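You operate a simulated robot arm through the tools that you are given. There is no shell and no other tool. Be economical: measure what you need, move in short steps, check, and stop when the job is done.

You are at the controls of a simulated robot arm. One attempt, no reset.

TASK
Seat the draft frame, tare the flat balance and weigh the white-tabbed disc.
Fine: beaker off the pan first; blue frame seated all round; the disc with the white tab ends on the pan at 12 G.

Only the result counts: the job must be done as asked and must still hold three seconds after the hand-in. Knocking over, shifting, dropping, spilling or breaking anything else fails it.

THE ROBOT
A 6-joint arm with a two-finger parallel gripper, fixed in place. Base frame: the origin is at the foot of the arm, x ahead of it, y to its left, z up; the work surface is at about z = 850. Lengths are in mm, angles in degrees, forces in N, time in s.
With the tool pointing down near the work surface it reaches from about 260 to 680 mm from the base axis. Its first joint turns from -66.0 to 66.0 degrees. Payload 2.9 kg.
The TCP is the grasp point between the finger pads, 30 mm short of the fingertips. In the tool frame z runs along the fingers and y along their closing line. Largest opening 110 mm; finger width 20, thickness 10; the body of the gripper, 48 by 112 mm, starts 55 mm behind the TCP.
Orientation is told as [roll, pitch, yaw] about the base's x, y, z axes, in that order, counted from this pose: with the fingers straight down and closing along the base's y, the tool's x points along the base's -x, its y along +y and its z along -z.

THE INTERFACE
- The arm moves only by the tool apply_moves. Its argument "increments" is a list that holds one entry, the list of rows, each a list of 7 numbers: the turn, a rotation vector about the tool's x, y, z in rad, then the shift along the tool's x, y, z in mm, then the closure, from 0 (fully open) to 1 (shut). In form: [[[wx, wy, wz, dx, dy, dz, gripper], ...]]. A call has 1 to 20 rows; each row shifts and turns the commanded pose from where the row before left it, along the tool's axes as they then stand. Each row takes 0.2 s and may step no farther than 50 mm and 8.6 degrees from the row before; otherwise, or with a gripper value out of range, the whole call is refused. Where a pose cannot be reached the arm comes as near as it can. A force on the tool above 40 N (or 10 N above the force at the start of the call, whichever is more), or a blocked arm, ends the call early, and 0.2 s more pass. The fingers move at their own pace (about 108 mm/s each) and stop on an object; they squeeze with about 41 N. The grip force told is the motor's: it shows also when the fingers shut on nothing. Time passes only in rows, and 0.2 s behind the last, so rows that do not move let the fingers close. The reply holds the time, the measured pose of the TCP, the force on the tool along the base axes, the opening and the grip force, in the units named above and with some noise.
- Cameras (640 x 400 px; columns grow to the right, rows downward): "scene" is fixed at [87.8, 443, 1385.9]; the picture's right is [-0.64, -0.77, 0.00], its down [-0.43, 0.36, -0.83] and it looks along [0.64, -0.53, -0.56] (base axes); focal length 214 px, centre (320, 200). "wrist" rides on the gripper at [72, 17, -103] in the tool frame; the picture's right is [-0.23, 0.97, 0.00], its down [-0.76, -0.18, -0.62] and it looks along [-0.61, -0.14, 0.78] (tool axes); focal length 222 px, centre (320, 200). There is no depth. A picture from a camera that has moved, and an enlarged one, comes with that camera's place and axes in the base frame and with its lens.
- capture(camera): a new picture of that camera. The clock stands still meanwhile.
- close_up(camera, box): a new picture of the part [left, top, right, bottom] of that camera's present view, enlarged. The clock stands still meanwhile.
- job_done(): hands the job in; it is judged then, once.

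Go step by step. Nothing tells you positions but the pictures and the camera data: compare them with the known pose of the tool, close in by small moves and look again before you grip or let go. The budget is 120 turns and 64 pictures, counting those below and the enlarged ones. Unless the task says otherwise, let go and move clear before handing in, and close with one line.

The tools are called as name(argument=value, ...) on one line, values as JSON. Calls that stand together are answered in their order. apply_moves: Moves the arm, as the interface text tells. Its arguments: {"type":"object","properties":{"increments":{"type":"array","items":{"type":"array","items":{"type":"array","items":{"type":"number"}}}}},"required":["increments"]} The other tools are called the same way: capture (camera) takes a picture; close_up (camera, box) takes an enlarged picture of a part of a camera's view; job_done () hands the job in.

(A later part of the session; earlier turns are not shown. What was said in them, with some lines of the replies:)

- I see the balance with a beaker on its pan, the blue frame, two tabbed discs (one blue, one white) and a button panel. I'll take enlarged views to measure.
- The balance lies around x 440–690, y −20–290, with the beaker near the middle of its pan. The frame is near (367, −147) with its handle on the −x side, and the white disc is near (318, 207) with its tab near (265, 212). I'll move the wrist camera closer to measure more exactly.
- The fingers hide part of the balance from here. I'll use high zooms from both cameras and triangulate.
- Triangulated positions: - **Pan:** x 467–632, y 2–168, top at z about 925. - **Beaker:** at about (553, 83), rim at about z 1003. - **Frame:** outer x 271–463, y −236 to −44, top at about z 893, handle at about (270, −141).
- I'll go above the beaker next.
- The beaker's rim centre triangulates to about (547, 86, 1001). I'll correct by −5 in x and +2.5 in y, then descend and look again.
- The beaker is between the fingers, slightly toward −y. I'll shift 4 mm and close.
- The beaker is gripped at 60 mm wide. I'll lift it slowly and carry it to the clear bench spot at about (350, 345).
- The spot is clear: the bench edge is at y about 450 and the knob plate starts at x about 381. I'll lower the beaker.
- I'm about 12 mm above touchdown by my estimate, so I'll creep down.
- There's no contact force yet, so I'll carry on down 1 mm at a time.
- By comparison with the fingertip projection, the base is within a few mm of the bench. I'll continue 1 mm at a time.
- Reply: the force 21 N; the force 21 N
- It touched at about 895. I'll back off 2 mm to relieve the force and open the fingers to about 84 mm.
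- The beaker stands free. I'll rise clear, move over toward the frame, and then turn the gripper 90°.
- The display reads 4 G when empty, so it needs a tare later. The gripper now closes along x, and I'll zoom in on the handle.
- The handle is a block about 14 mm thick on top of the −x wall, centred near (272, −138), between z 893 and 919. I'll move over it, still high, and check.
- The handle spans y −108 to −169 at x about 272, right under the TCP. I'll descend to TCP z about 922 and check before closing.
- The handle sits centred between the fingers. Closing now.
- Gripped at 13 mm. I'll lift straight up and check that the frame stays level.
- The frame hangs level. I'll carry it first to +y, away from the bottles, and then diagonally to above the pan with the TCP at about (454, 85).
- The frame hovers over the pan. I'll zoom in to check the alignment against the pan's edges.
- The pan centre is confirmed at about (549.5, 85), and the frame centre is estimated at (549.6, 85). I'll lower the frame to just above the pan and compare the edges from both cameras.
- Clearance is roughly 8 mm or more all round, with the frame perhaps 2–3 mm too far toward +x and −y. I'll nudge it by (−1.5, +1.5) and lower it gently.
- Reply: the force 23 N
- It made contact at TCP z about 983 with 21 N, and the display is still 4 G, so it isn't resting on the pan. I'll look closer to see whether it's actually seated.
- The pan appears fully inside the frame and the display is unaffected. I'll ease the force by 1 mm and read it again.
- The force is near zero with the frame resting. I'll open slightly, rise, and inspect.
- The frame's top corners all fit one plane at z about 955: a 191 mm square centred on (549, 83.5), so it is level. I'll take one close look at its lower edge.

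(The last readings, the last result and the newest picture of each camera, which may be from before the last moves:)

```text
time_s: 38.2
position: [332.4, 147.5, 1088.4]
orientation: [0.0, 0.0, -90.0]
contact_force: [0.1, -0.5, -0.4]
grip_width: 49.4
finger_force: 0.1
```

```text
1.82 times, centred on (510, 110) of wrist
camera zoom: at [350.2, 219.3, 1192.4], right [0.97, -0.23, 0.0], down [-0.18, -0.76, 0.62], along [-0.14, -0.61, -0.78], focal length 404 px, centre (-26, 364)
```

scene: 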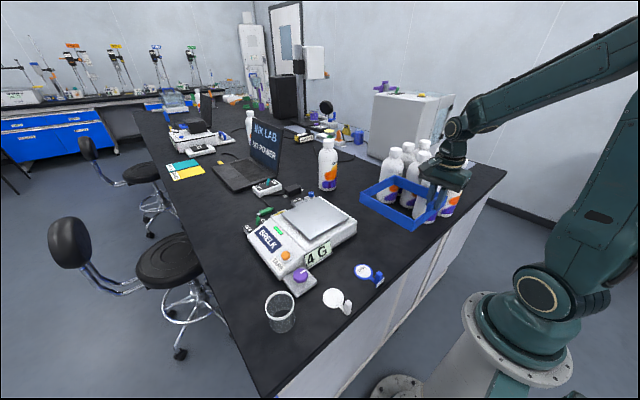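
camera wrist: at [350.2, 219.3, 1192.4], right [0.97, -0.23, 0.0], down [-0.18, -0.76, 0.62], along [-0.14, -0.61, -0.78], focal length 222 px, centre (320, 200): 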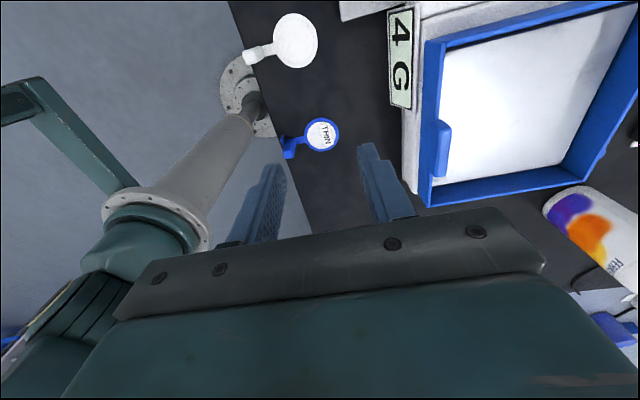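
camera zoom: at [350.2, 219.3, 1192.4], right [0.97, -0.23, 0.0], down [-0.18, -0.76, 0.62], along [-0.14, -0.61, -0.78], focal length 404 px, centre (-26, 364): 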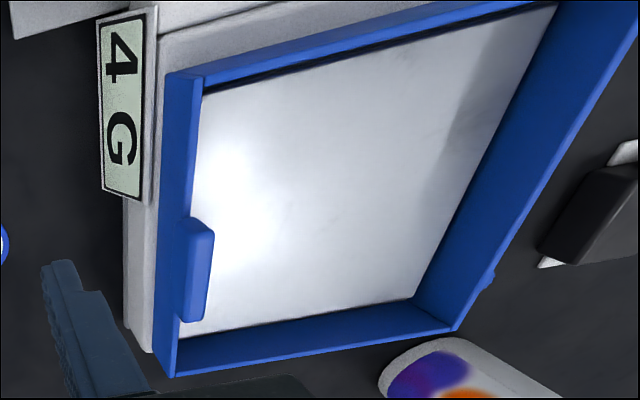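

The frame sits flat all round. The TARE button triangulates to about (476, 250, 910), so I'll close the fingers and come above it.

apply_moves(increments=[[[0, 0, 0, 25, 35, 0, 1], [0, 0, 0, 26, 36, 0, 1], [0, 0, 0, 26, 36, 0, 1], [0, 0, 0, 25, 36, 0, 1], [0, 0, 0, 0, 0, 40, 1], [0, 0, 0, 0, 0, 40, 1], [0, 0, 0, 0, 0, 40, 1], [0, 0, 0, 0, 0, 10, 1], [0, 0, 0, 0, 0, 0, 1]]])

close_up(camera="scene", box=[235, 195, 345, 285])

capture(camera="wrist")

```text
time_s: 40.2
position: [475.3, 247.4, 962.0]
orientation: [0.0, -0.1, -90.0]
contact_force: [0.6, 0.3, -0.5]
grip_width: 0.0
finger_force: 37.3
```

```text
4.44 times, centred on (290, 240) of scene
camera zoom: at [87.8, 443.0, 1385.9], right [-0.64, -0.77, 0.0], down [-0.43, 0.36, -0.83], along [0.64, -0.53, -0.56], focal length 953 px, centre (453, 22)
```

zoom: 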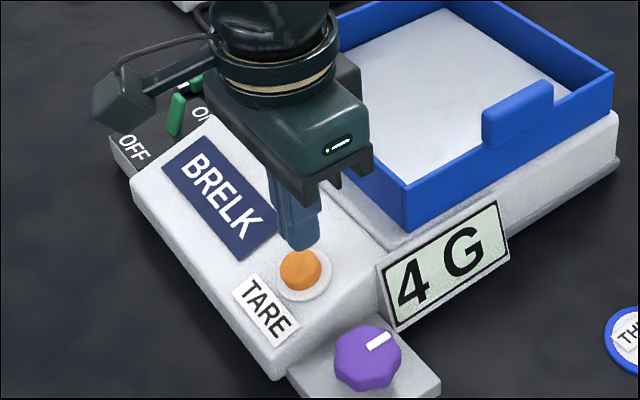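

```text
20 pictures are left
camera wrist: at [493.2, 319.6, 1065.1], right [0.97, -0.23, 0.0], down [-0.18, -0.76, 0.62], along [-0.14, -0.61, -0.78], focal length 222 px, centre (320, 200)
```

wrist: 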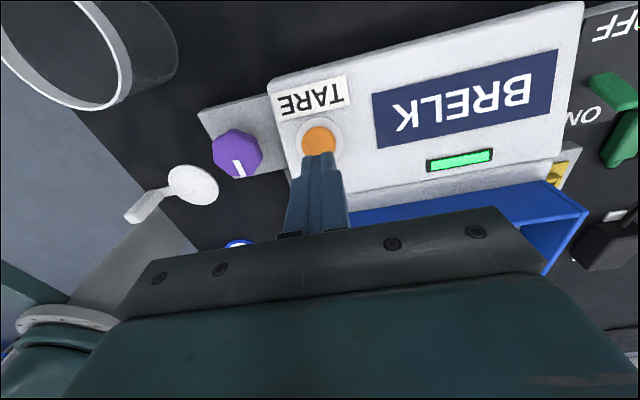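

The button refines to about (477.5, 252, 907). I'll shift slightly and come down to just above it.

apply_moves(increments=[[[0, 0, 0, 4, 2, 0, 1], [0, 0, 0, 0, 0, 10, 1], [0, 0, 0, 0, 0, 8, 1], [0, 0, 0, 0, 0, 0, 1]]])

close_up(camera="scene", box=[255, 215, 345, 285])

```text
time_s: 41.2
position: [479.8, 251.5, 943.7]
orientation: [0.0, 0.0, -90.1]
contact_force: [0.7, -0.8, 3.2]
grip_width: 0.1
finger_force: 37.7
```

```text
5.71 times, centred on (300, 250) of scene
camera zoom: at [87.7, 442.9, 1385.9], right [-0.64, -0.77, 0.0], down [-0.43, 0.36, -0.83], along [0.64, -0.53, -0.56], focal length 1226 px, centre (434, -86)
```

zoom: 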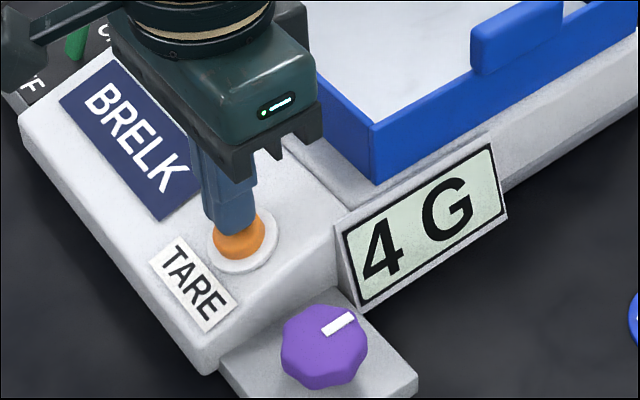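

I have light contact of 3 N on the button, so I'll press gently.

apply_moves(increments=[[[0, 0, 0, 0, 0, 1, 1], [0, 0, 0, 0, 0, 1, 1], [0, 0, 0, 0, 0, 1, 1], [0, 0, 0, 0, 0, 0, 1]]])

close_up(camera="scene", box=[255, 215, 345, 285])

```text
time_s: 42.2
position: [478.1, 253.3, 939.0]
orientation: [0.0, 0.1, -90.1]
contact_force: [1.5, -0.6, 4.2]
grip_width: 0.0
finger_force: 37.8
```

```text
5.71 times, centred on (300, 250) of scene
camera zoom: at [87.7, 442.9, 1385.9], right [-0.64, -0.77, 0.0], down [-0.43, 0.36, -0.83], along [0.64, -0.53, -0.56], focal length 1226 px, centre (434, -86)
```

zoom: 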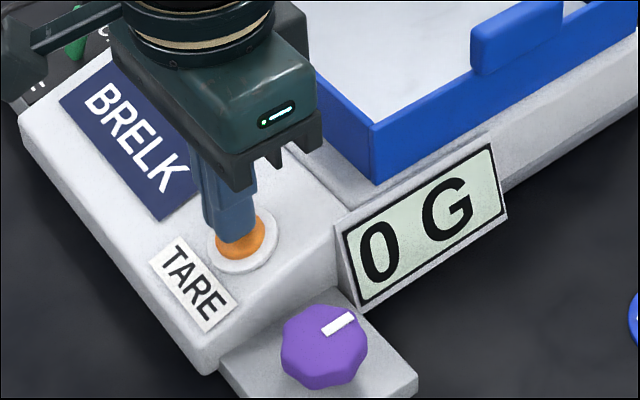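

The balance is tared and reads 0 G. I'll rise off the button, retreat, and look at the white disc's tab.

apply_moves(increments=[[[0, 0, 0, 0, 0, -10, 1], [0, 0, 0, 0, 0, -30, 1], [0, 0, 0, 0, 0, -50, 1], [0, 0, 0, 0, 0, -50, 0.6], [0, 0, 0, 0, -48, 0, 0.6], [0, 0, 0, 0, -48, 0, 0.6], [0, 0, 0, 0, -48, 0, 0.6], [0, 0, 0, 0, -48, 0, 0.6], [0, 0, 0, 0, 0, 0, 0.6]]])

close_up(camera="scene", box=[290, 240, 390, 330])

capture(camera="wrist")

```text
time_s: 44.2
position: [285.4, 250.6, 1076.8]
orientation: [0.0, -0.1, -90.0]
contact_force: [0.6, 0.1, -0.7]
grip_width: 44.2
finger_force: 0.1
```

```text
4.44 times, centred on (340, 285) of scene
camera zoom: at [87.7, 443.0, 1385.9], right [-0.64, -0.77, 0.0], down [-0.43, 0.36, -0.83], along [0.64, -0.53, -0.56], focal length 953 px, centre (231, -178)
```

zoom: 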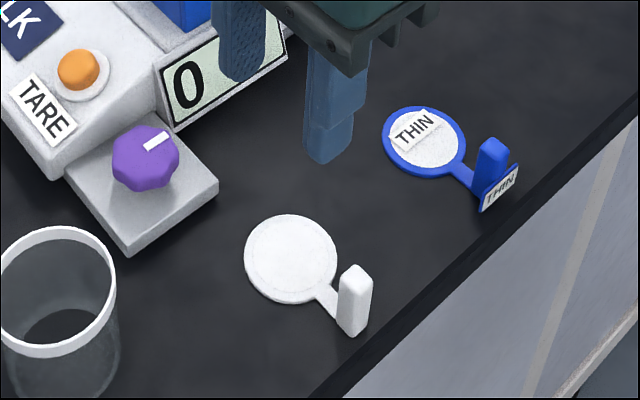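

```text
16 pictures are left
camera wrist: at [302.6, 322.5, 1181.0], right [0.97, -0.23, 0.0], down [-0.18, -0.76, 0.62], along [-0.14, -0.61, -0.78], focal length 222 px, centre (320, 200)
```

wrist: 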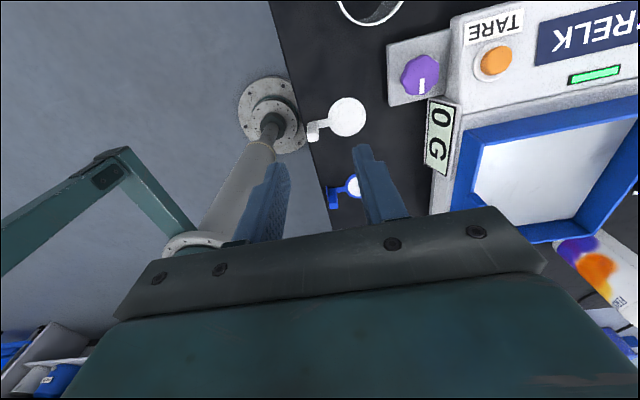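

I'll zoom the wrist view on the white tab for its size and thickness direction.

close_up(camera="wrist", box=[290, 80, 380, 150])

```text
5.71 times, centred on (335, 115) of wrist
camera zoom: at [302.6, 322.5, 1181.0], right [0.97, -0.23, 0.0], down [-0.18, -0.76, 0.62], along [-0.14, -0.61, -0.78], focal length 1269 px, centre (234, 686)
```

zoom: 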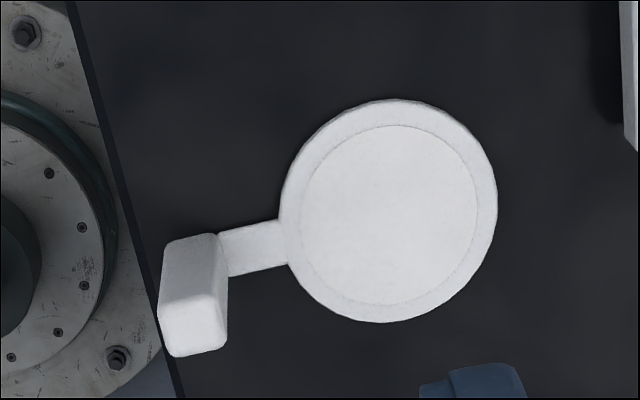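

The tab is a block about 18 mm thick in x, topped at (267, 207.7, 900), with the disc centre about 51 mm toward +x. I'll keep closing along x, move over it and stop with the fingertips just above the tab top.

apply_moves(increments=[[[0, 0, 0, -22, -9, 0, 0.6], [0, 0, 0, -21, -9.5, 0, 0.6], [0, 0, 0, 0, 0, 40, 0.6], [0, 0, 0, 0, 0, 40, 0.6], [0, 0, 0, 0, 0, 40, 0.6], [0, 0, 0, 0, 0, 15, 0.6], [0, 0, 0, 0, 0, 0, 0.6]]])

capture(camera="wrist")

close_up(camera="scene", box=[300, 240, 390, 330])

```text
time_s: 45.8
position: [266.8, 209.1, 943.1]
orientation: [0.0, 0.0, -89.9]
contact_force: [-0.3, 0.0, 0.5]
grip_width: 43.8
finger_force: 0.1
```

```text
14 pictures are left
camera wrist: at [284.1, 281.5, 1047.5], right [0.97, -0.23, 0.0], down [-0.18, -0.76, 0.62], along [-0.14, -0.61, -0.78], focal length 222 px, centre (320, 200)
```

wrist: 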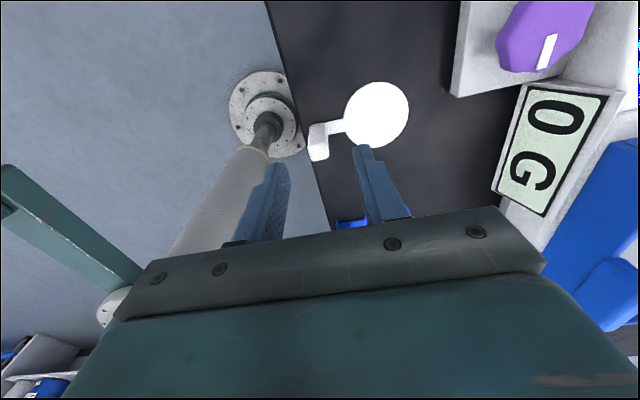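

```text
4.44 times, centred on (345, 285) of scene
camera zoom: at [87.8, 443.0, 1385.9], right [-0.64, -0.77, 0.0], down [-0.43, 0.36, -0.83], along [0.64, -0.53, -0.56], focal length 953 px, centre (209, -178)
```

zoom: 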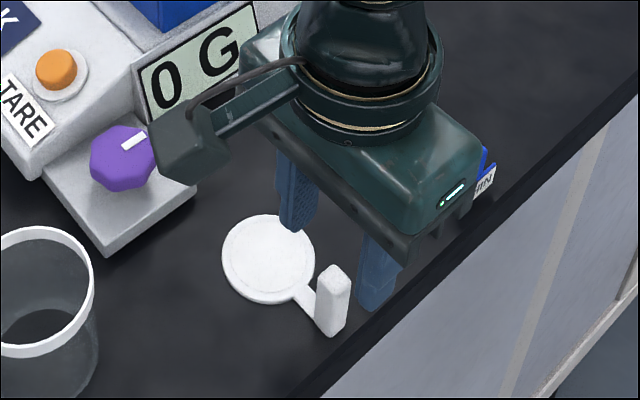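

The tab lines up under the TCP. I'll descend 46 mm and close.

apply_moves(increments=[[[0, 0, 0, 0.5, 0, 18, 0.6], [0, 0, 0, 0, 0, 18, 0.6], [0, 0, 0, 0, 0, 10, 0.6], [0, 0, 0, 0, 0, 0, 0.6], [0, 0, 0, 0, 0, 0, 0.75], [0, 0, 0, 0, 0, 0, 0.9], [0, 0, 0, 0, 0, 0, 1], [0, 0, 0, 0, 0, 0, 1], [0, 0, 0, 0, 0, 0, 1]]])

close_up(camera="scene", box=[300, 240, 390, 330])

```text
time_s: 47.8
position: [267.1, 211.5, 898.5]
orientation: [0.0, -0.1, -90.0]
contact_force: [-0.8, 0.0, -0.5]
grip_width: 13.3
finger_force: 41.2
```

```text
4.44 times, centred on (345, 285) of scene
camera zoom: at [87.8, 443.0, 1385.9], right [-0.64, -0.77, 0.0], down [-0.43, 0.36, -0.83], along [0.64, -0.53, -0.56], focal length 953 px, centre (209, -178)
```

zoom: 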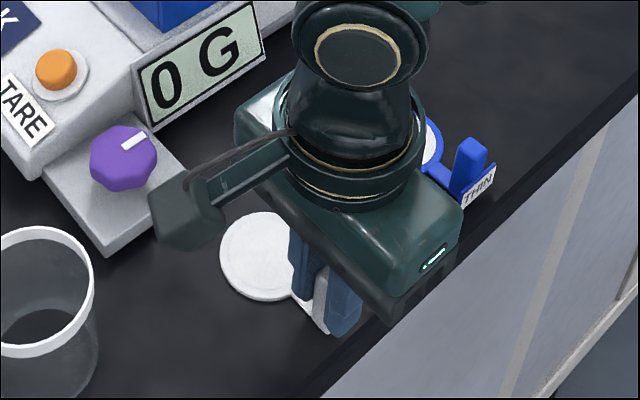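

The white tab is gripped at 13 mm. I'll lift it high and carry it over the frame to the pan.

apply_moves(increments=[[[0, 0, 0, 0, 0, -8, 1], [0, 0, 0, 0, 0, -20, 1], [0, 0, 0, 0, 0, -30, 1], [0, 0, 0, 0, 0, -30, 1], [0, 0, 0, 0, 0, -30, 1], [0, 0, 0, 0, 0, -30, 1], [0, 0, 0, 0, 0, -17, 1], [0, 0, 0, -6, 12, 0, 1], [0, 0, 0, -14, 26, 0, 1], [0, 0, 0, -15, 28, 0, 1], [0, 0, 0, -15, 28, 0, 1], [0, 0, 0, -15, 28, 0, 1], [0, 0, 0, -15, 28, 0, 1], [0, 0, 0, -15, 28, 0, 1], [0, 0, 0, -15, 28, 0, 1], [0, 0, 0, -10, 22, 0, 1], [0, 0, 0, -5, 12, 0, 1], [0, 0, 0, 0, 0, 0, 1]]])

capture(camera="wrist")

close_up(camera="scene", box=[255, 130, 395, 270])

```text
time_s: 51.6
position: [509.9, 81.7, 1061.1]
orientation: [0.1, 0.0, -90.0]
contact_force: [0.4, -0.1, -0.3]
grip_width: 13.7
finger_force: 41.2
```

```text
11 pictures are left
camera wrist: at [527.2, 153.4, 1165.2], right [0.97, -0.23, 0.0], down [-0.18, -0.76, 0.62], along [-0.14, -0.61, -0.78], focal length 222 px, centre (320, 200)
```

wrist: 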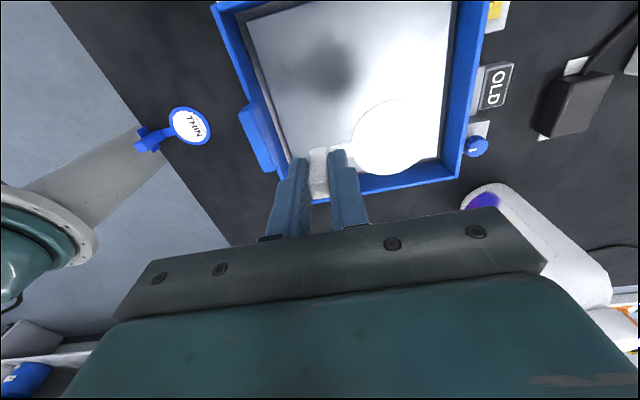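

```text
2.86 times, centred on (325, 200) of scene
camera zoom: at [87.8, 443.0, 1385.9], right [-0.64, -0.77, 0.0], down [-0.43, 0.36, -0.83], along [0.64, -0.53, -0.56], focal length 613 px, centre (306, 200)
```

zoom: 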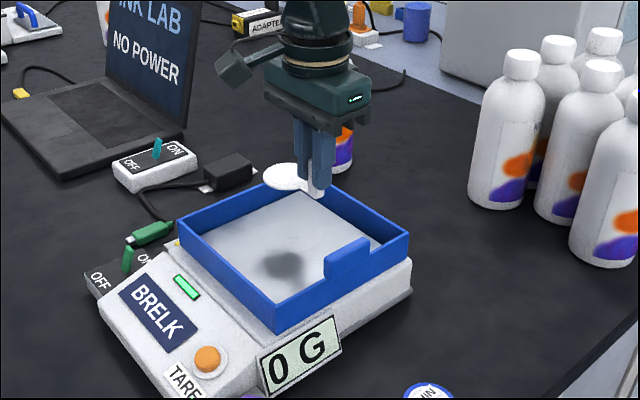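

The disc is held level above the pan, inside the frame. I'll lower most of the way.

apply_moves(increments=[[[0, 0, 0, 2, -1, 15, 1], [0, 0, 0, 0, 0, 20, 1], [0, 0, 0, 0, 0, 20, 1], [0, 0, 0, 0, 0, 12, 1], [0, 0, 0, 0, 0, 8, 1], [0, 0, 0, 0, 0, 4, 1], [0, 0, 0, 0, 0, 0, 1]]])

close_up(camera="scene", box=[270, 160, 380, 260])

```text
time_s: 53.2
position: [507.0, 87.3, 983.3]
orientation: [-0.1, 0.0, -90.0]
contact_force: [-0.7, 1.1, 0.8]
grip_width: 13.5
finger_force: 41.0
```

```text
4.00 times, centred on (325, 210) of scene
camera zoom: at [87.8, 443.0, 1385.9], right [-0.64, -0.77, 0.0], down [-0.43, 0.36, -0.83], along [0.64, -0.53, -0.56], focal length 858 px, centre (300, 160)
```

zoom: 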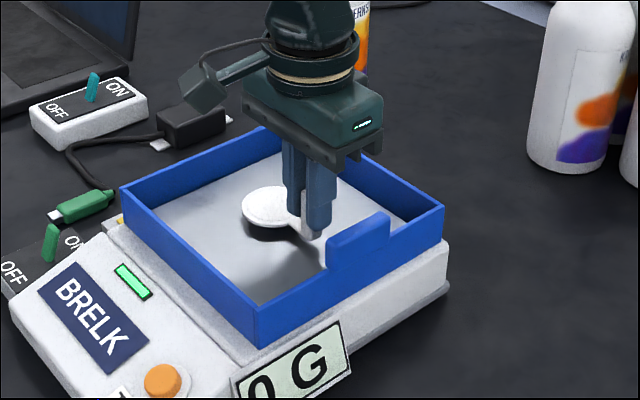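

apply_moves(increments=[[[0, 0, 0, 0, 0, 2, 1], [0, 0, 0, 0, 0, 2, 1], [0, 0, 0, 0, 0, 1, 1], [0, 0, 0, 0, 0, 0, 1]]])

apply_moves(increments=[[[0, 0, 0, 0, 0, 1, 1], [0, 0, 0, 0, 0, 0, 1]]])

apply_moves(increments=[[[0, 0, 0, 0, 0, 1, 1], [0, 0, 0, 0, 0, 0, 1]]])

```text
time_s: 54.2
position: [506.8, 86.4, 978.1]
orientation: [0.0, 0.0, -90.0]
contact_force: [-0.3, -0.8, 0.0]
grip_width: 13.4
finger_force: 40.9
```

```text
time_s: 54.8
position: [507.1, 87.2, 977.7]
orientation: [-0.1, 0.0, -90.0]
contact_force: [0.0, -0.4, 0.8]
grip_width: 13.7
finger_force: 41.2
```

```text
time_s: 55.4
position: [507.0, 86.4, 976.9]
orientation: [-0.1, 0.0, -90.0]
contact_force: [-0.7, -0.2, 0.9]
grip_width: 13.8
finger_force: 41.4
```

There's no clear contact yet, so I'll continue 1 mm at a time.

apply_moves(increments=[[[0, 0, 0, 0, 0, 1, 1], [0, 0, 0, 0, 0, 0, 1]]])

apply_moves(increments=[[[0, 0, 0, 0, 0, 0.7, 1], [0, 0, 0, 0, 0, 0, 1]]])

close_up(camera="scene", box=[285, 185, 375, 265])

```text
time_s: 56.0
position: [507.1, 86.0, 976.2]
orientation: [0.0, 0.0, -90.0]
contact_force: [-0.1, -0.1, -0.6]
grip_width: 13.5
finger_force: 41.4
```

```text
time_s: 56.6
position: [507.2, 88.0, 974.2]
orientation: [0.1, 0.0, -90.0]
contact_force: [-0.4, 0.7, -1.1]
grip_width: 13.6
finger_force: 41.6
```

```text
5.00 times, centred on (330, 225) of scene
camera zoom: at [87.8, 443.0, 1385.9], right [-0.64, -0.77, 0.0], down [-0.43, 0.36, -0.83], along [0.64, -0.53, -0.56], focal length 1072 px, centre (270, 75)
```

zoom: 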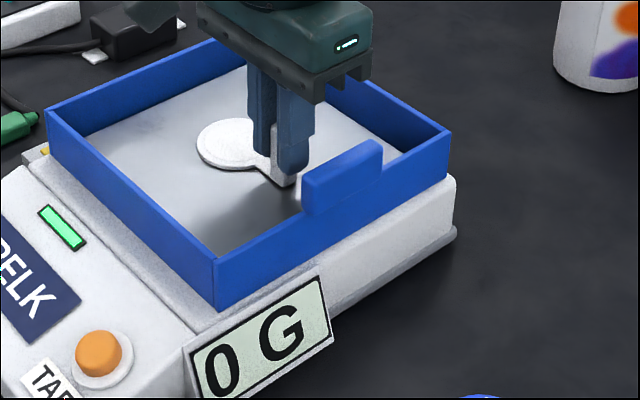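

Display still 0 G, so there's no contact yet. Continuing in small steps.

apply_moves(increments=[[[0, 0, 0, 0, 0, 0.7, 1], [0, 0, 0, 0, 0, 0, 1]]])

apply_moves(increments=[[[0, 0, 0, 0, 0, 0.7, 1], [0, 0, 0, 0, 0, 0, 1]]])

apply_moves(increments=[[[0, 0, 0, 0, 0, 0.7, 1], [0, 0, 0, 0, 0, 0, 1]]])

```text
time_s: 57.2
position: [507.8, 86.4, 972.9]
orientation: [0.0, -0.1, -90.1]
contact_force: [-0.9, -1.4, 2.8]
grip_width: 13.5
finger_force: 41.0
```

```text
time_s: 57.8
position: [507.8, 88.4, 973.4]
orientation: [0.2, 0.0, -90.1]
contact_force: [-1.8, -2.5, 6.9]
grip_width: 13.6
finger_force: 40.8
```

```text
time_s: 58.4
position: [507.2, 87.2, 972.9]
orientation: [0.1, 0.0, -89.8]
contact_force: [1.8, 0.5, 12.0]
grip_width: 13.4
finger_force: 40.3
```

The disc is touching the pan. I'll relieve the pressure, open modestly and rise straight up.

apply_moves(increments=[[[0, 0, 0, 0, 0, -1.5, 1], [0, 0, 0, 0, 0, 0, 1], [0, 0, 0, 0, 0, 0, 0.82], [0, 0, 0, 0, 0, 0, 0.72], [0, 0, 0, 0, 0, 0, 0.68], [0, 0, 0, 0, 0, 0, 0.68], [0, 0, 0, 0, 0, -10, 0.68], [0, 0, 0, 0, 0, -20, 0.68], [0, 0, 0, 0, 0, -40, 0.68], [0, 0, 0, 0, 0, -40, 0.68], [0, 0, 0, 0, 0, -30, 0.68], [0, 0, 0, 0, -45, 0, 0.68], [0, 0, 0, 0, -45, 0, 0.68], [0, 0, 0, 0, -45, 0, 0.68], [0, 0, 0, 0, 0, 0, 0.68]]])

close_up(camera="scene", box=[235, 160, 395, 300])

capture(camera="scene")

```text
time_s: 61.6
position: [368.3, 89.1, 1114.8]
orientation: [0.0, 0.0, -90.0]
contact_force: [0.7, -0.6, 0.0]
grip_width: 35.0
finger_force: 0.1
```

```text
2.86 times, centred on (315, 230) of scene
camera zoom: at [87.7, 443.0, 1385.9], right [-0.64, -0.77, 0.0], down [-0.43, 0.36, -0.83], along [0.64, -0.53, -0.56], focal length 613 px, centre (334, 114)
```

zoom: 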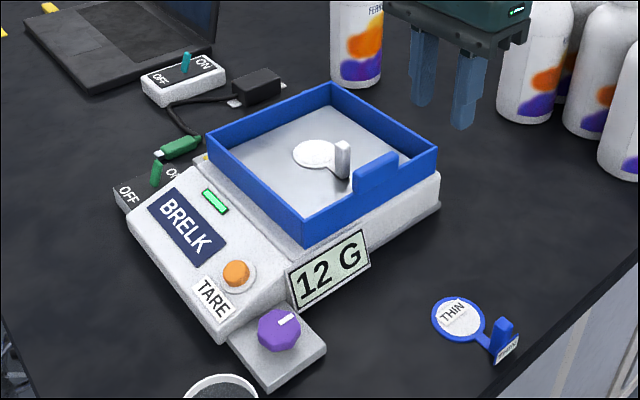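

```text
6 pictures are left
```

scene: 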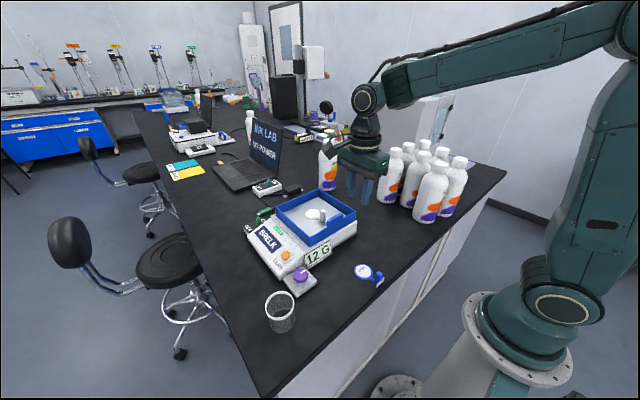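

The display reads 12 G with the frame seated and the beaker standing aside. I'll wait three seconds to confirm it holds.

apply_moves(increments=[[[0, 0, 0, 0, 0, 0, 0.68], [0, 0, 0, 0, 0, 0, 0.68], [0, 0, 0, 0, 0, 0, 0.68], [0, 0, 0, 0, 0, 0, 0.68], [0, 0, 0, 0, 0, 0, 0.68], [0, 0, 0, 0, 0, 0, 0.68], [0, 0, 0, 0, 0, 0, 0.68], [0, 0, 0, 0, 0, 0, 0.68], [0, 0, 0, 0, 0, 0, 0.68], [0, 0, 0, 0, 0, 0, 0.68], [0, 0, 0, 0, 0, 0, 0.68], [0, 0, 0, 0, 0, 0, 0.68], [0, 0, 0, 0, 0, 0, 0.68], [0, 0, 0, 0, 0, 0, 0.68], [0, 0, 0, 0, 0, 0, 0.68], [0, 0, 0, 0, 0, 0, 0.68]]])

close_up(camera="scene", box=[255, 180, 375, 275])

```text
time_s: 65.0
position: [369.9, 90.3, 1115.1]
orientation: [0.0, 0.0, -90.1]
contact_force: [0.3, 0.5, 0.9]
grip_width: 35.2
finger_force: 0.1
```

```text
4.21 times, centred on (315, 228) of scene
camera zoom: at [87.8, 443.0, 1385.9], right [-0.64, -0.77, 0.0], down [-0.43, 0.36, -0.83], along [0.64, -0.53, -0.56], focal length 903 px, centre (341, 84)
```

zoom: 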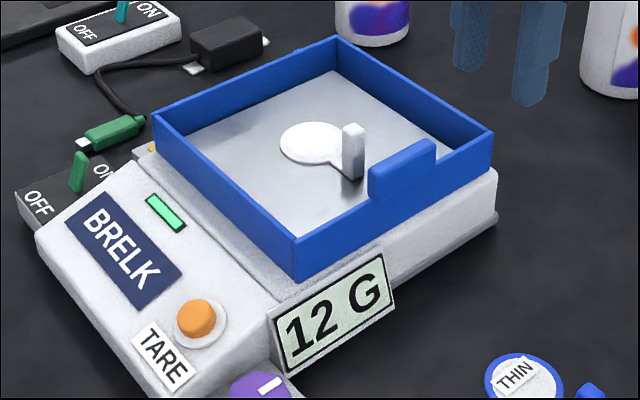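

The reading holds at 12 G, everything is in place and the gripper is clear, so I'm handing in.

job_done()

```text
The job is handed in.
```

The job is done: I moved the beaker off the pan, seated the blue frame all round and tared the balance to 0 G, and the white-tabbed disc now sits on the pan reading a steady 12 G.
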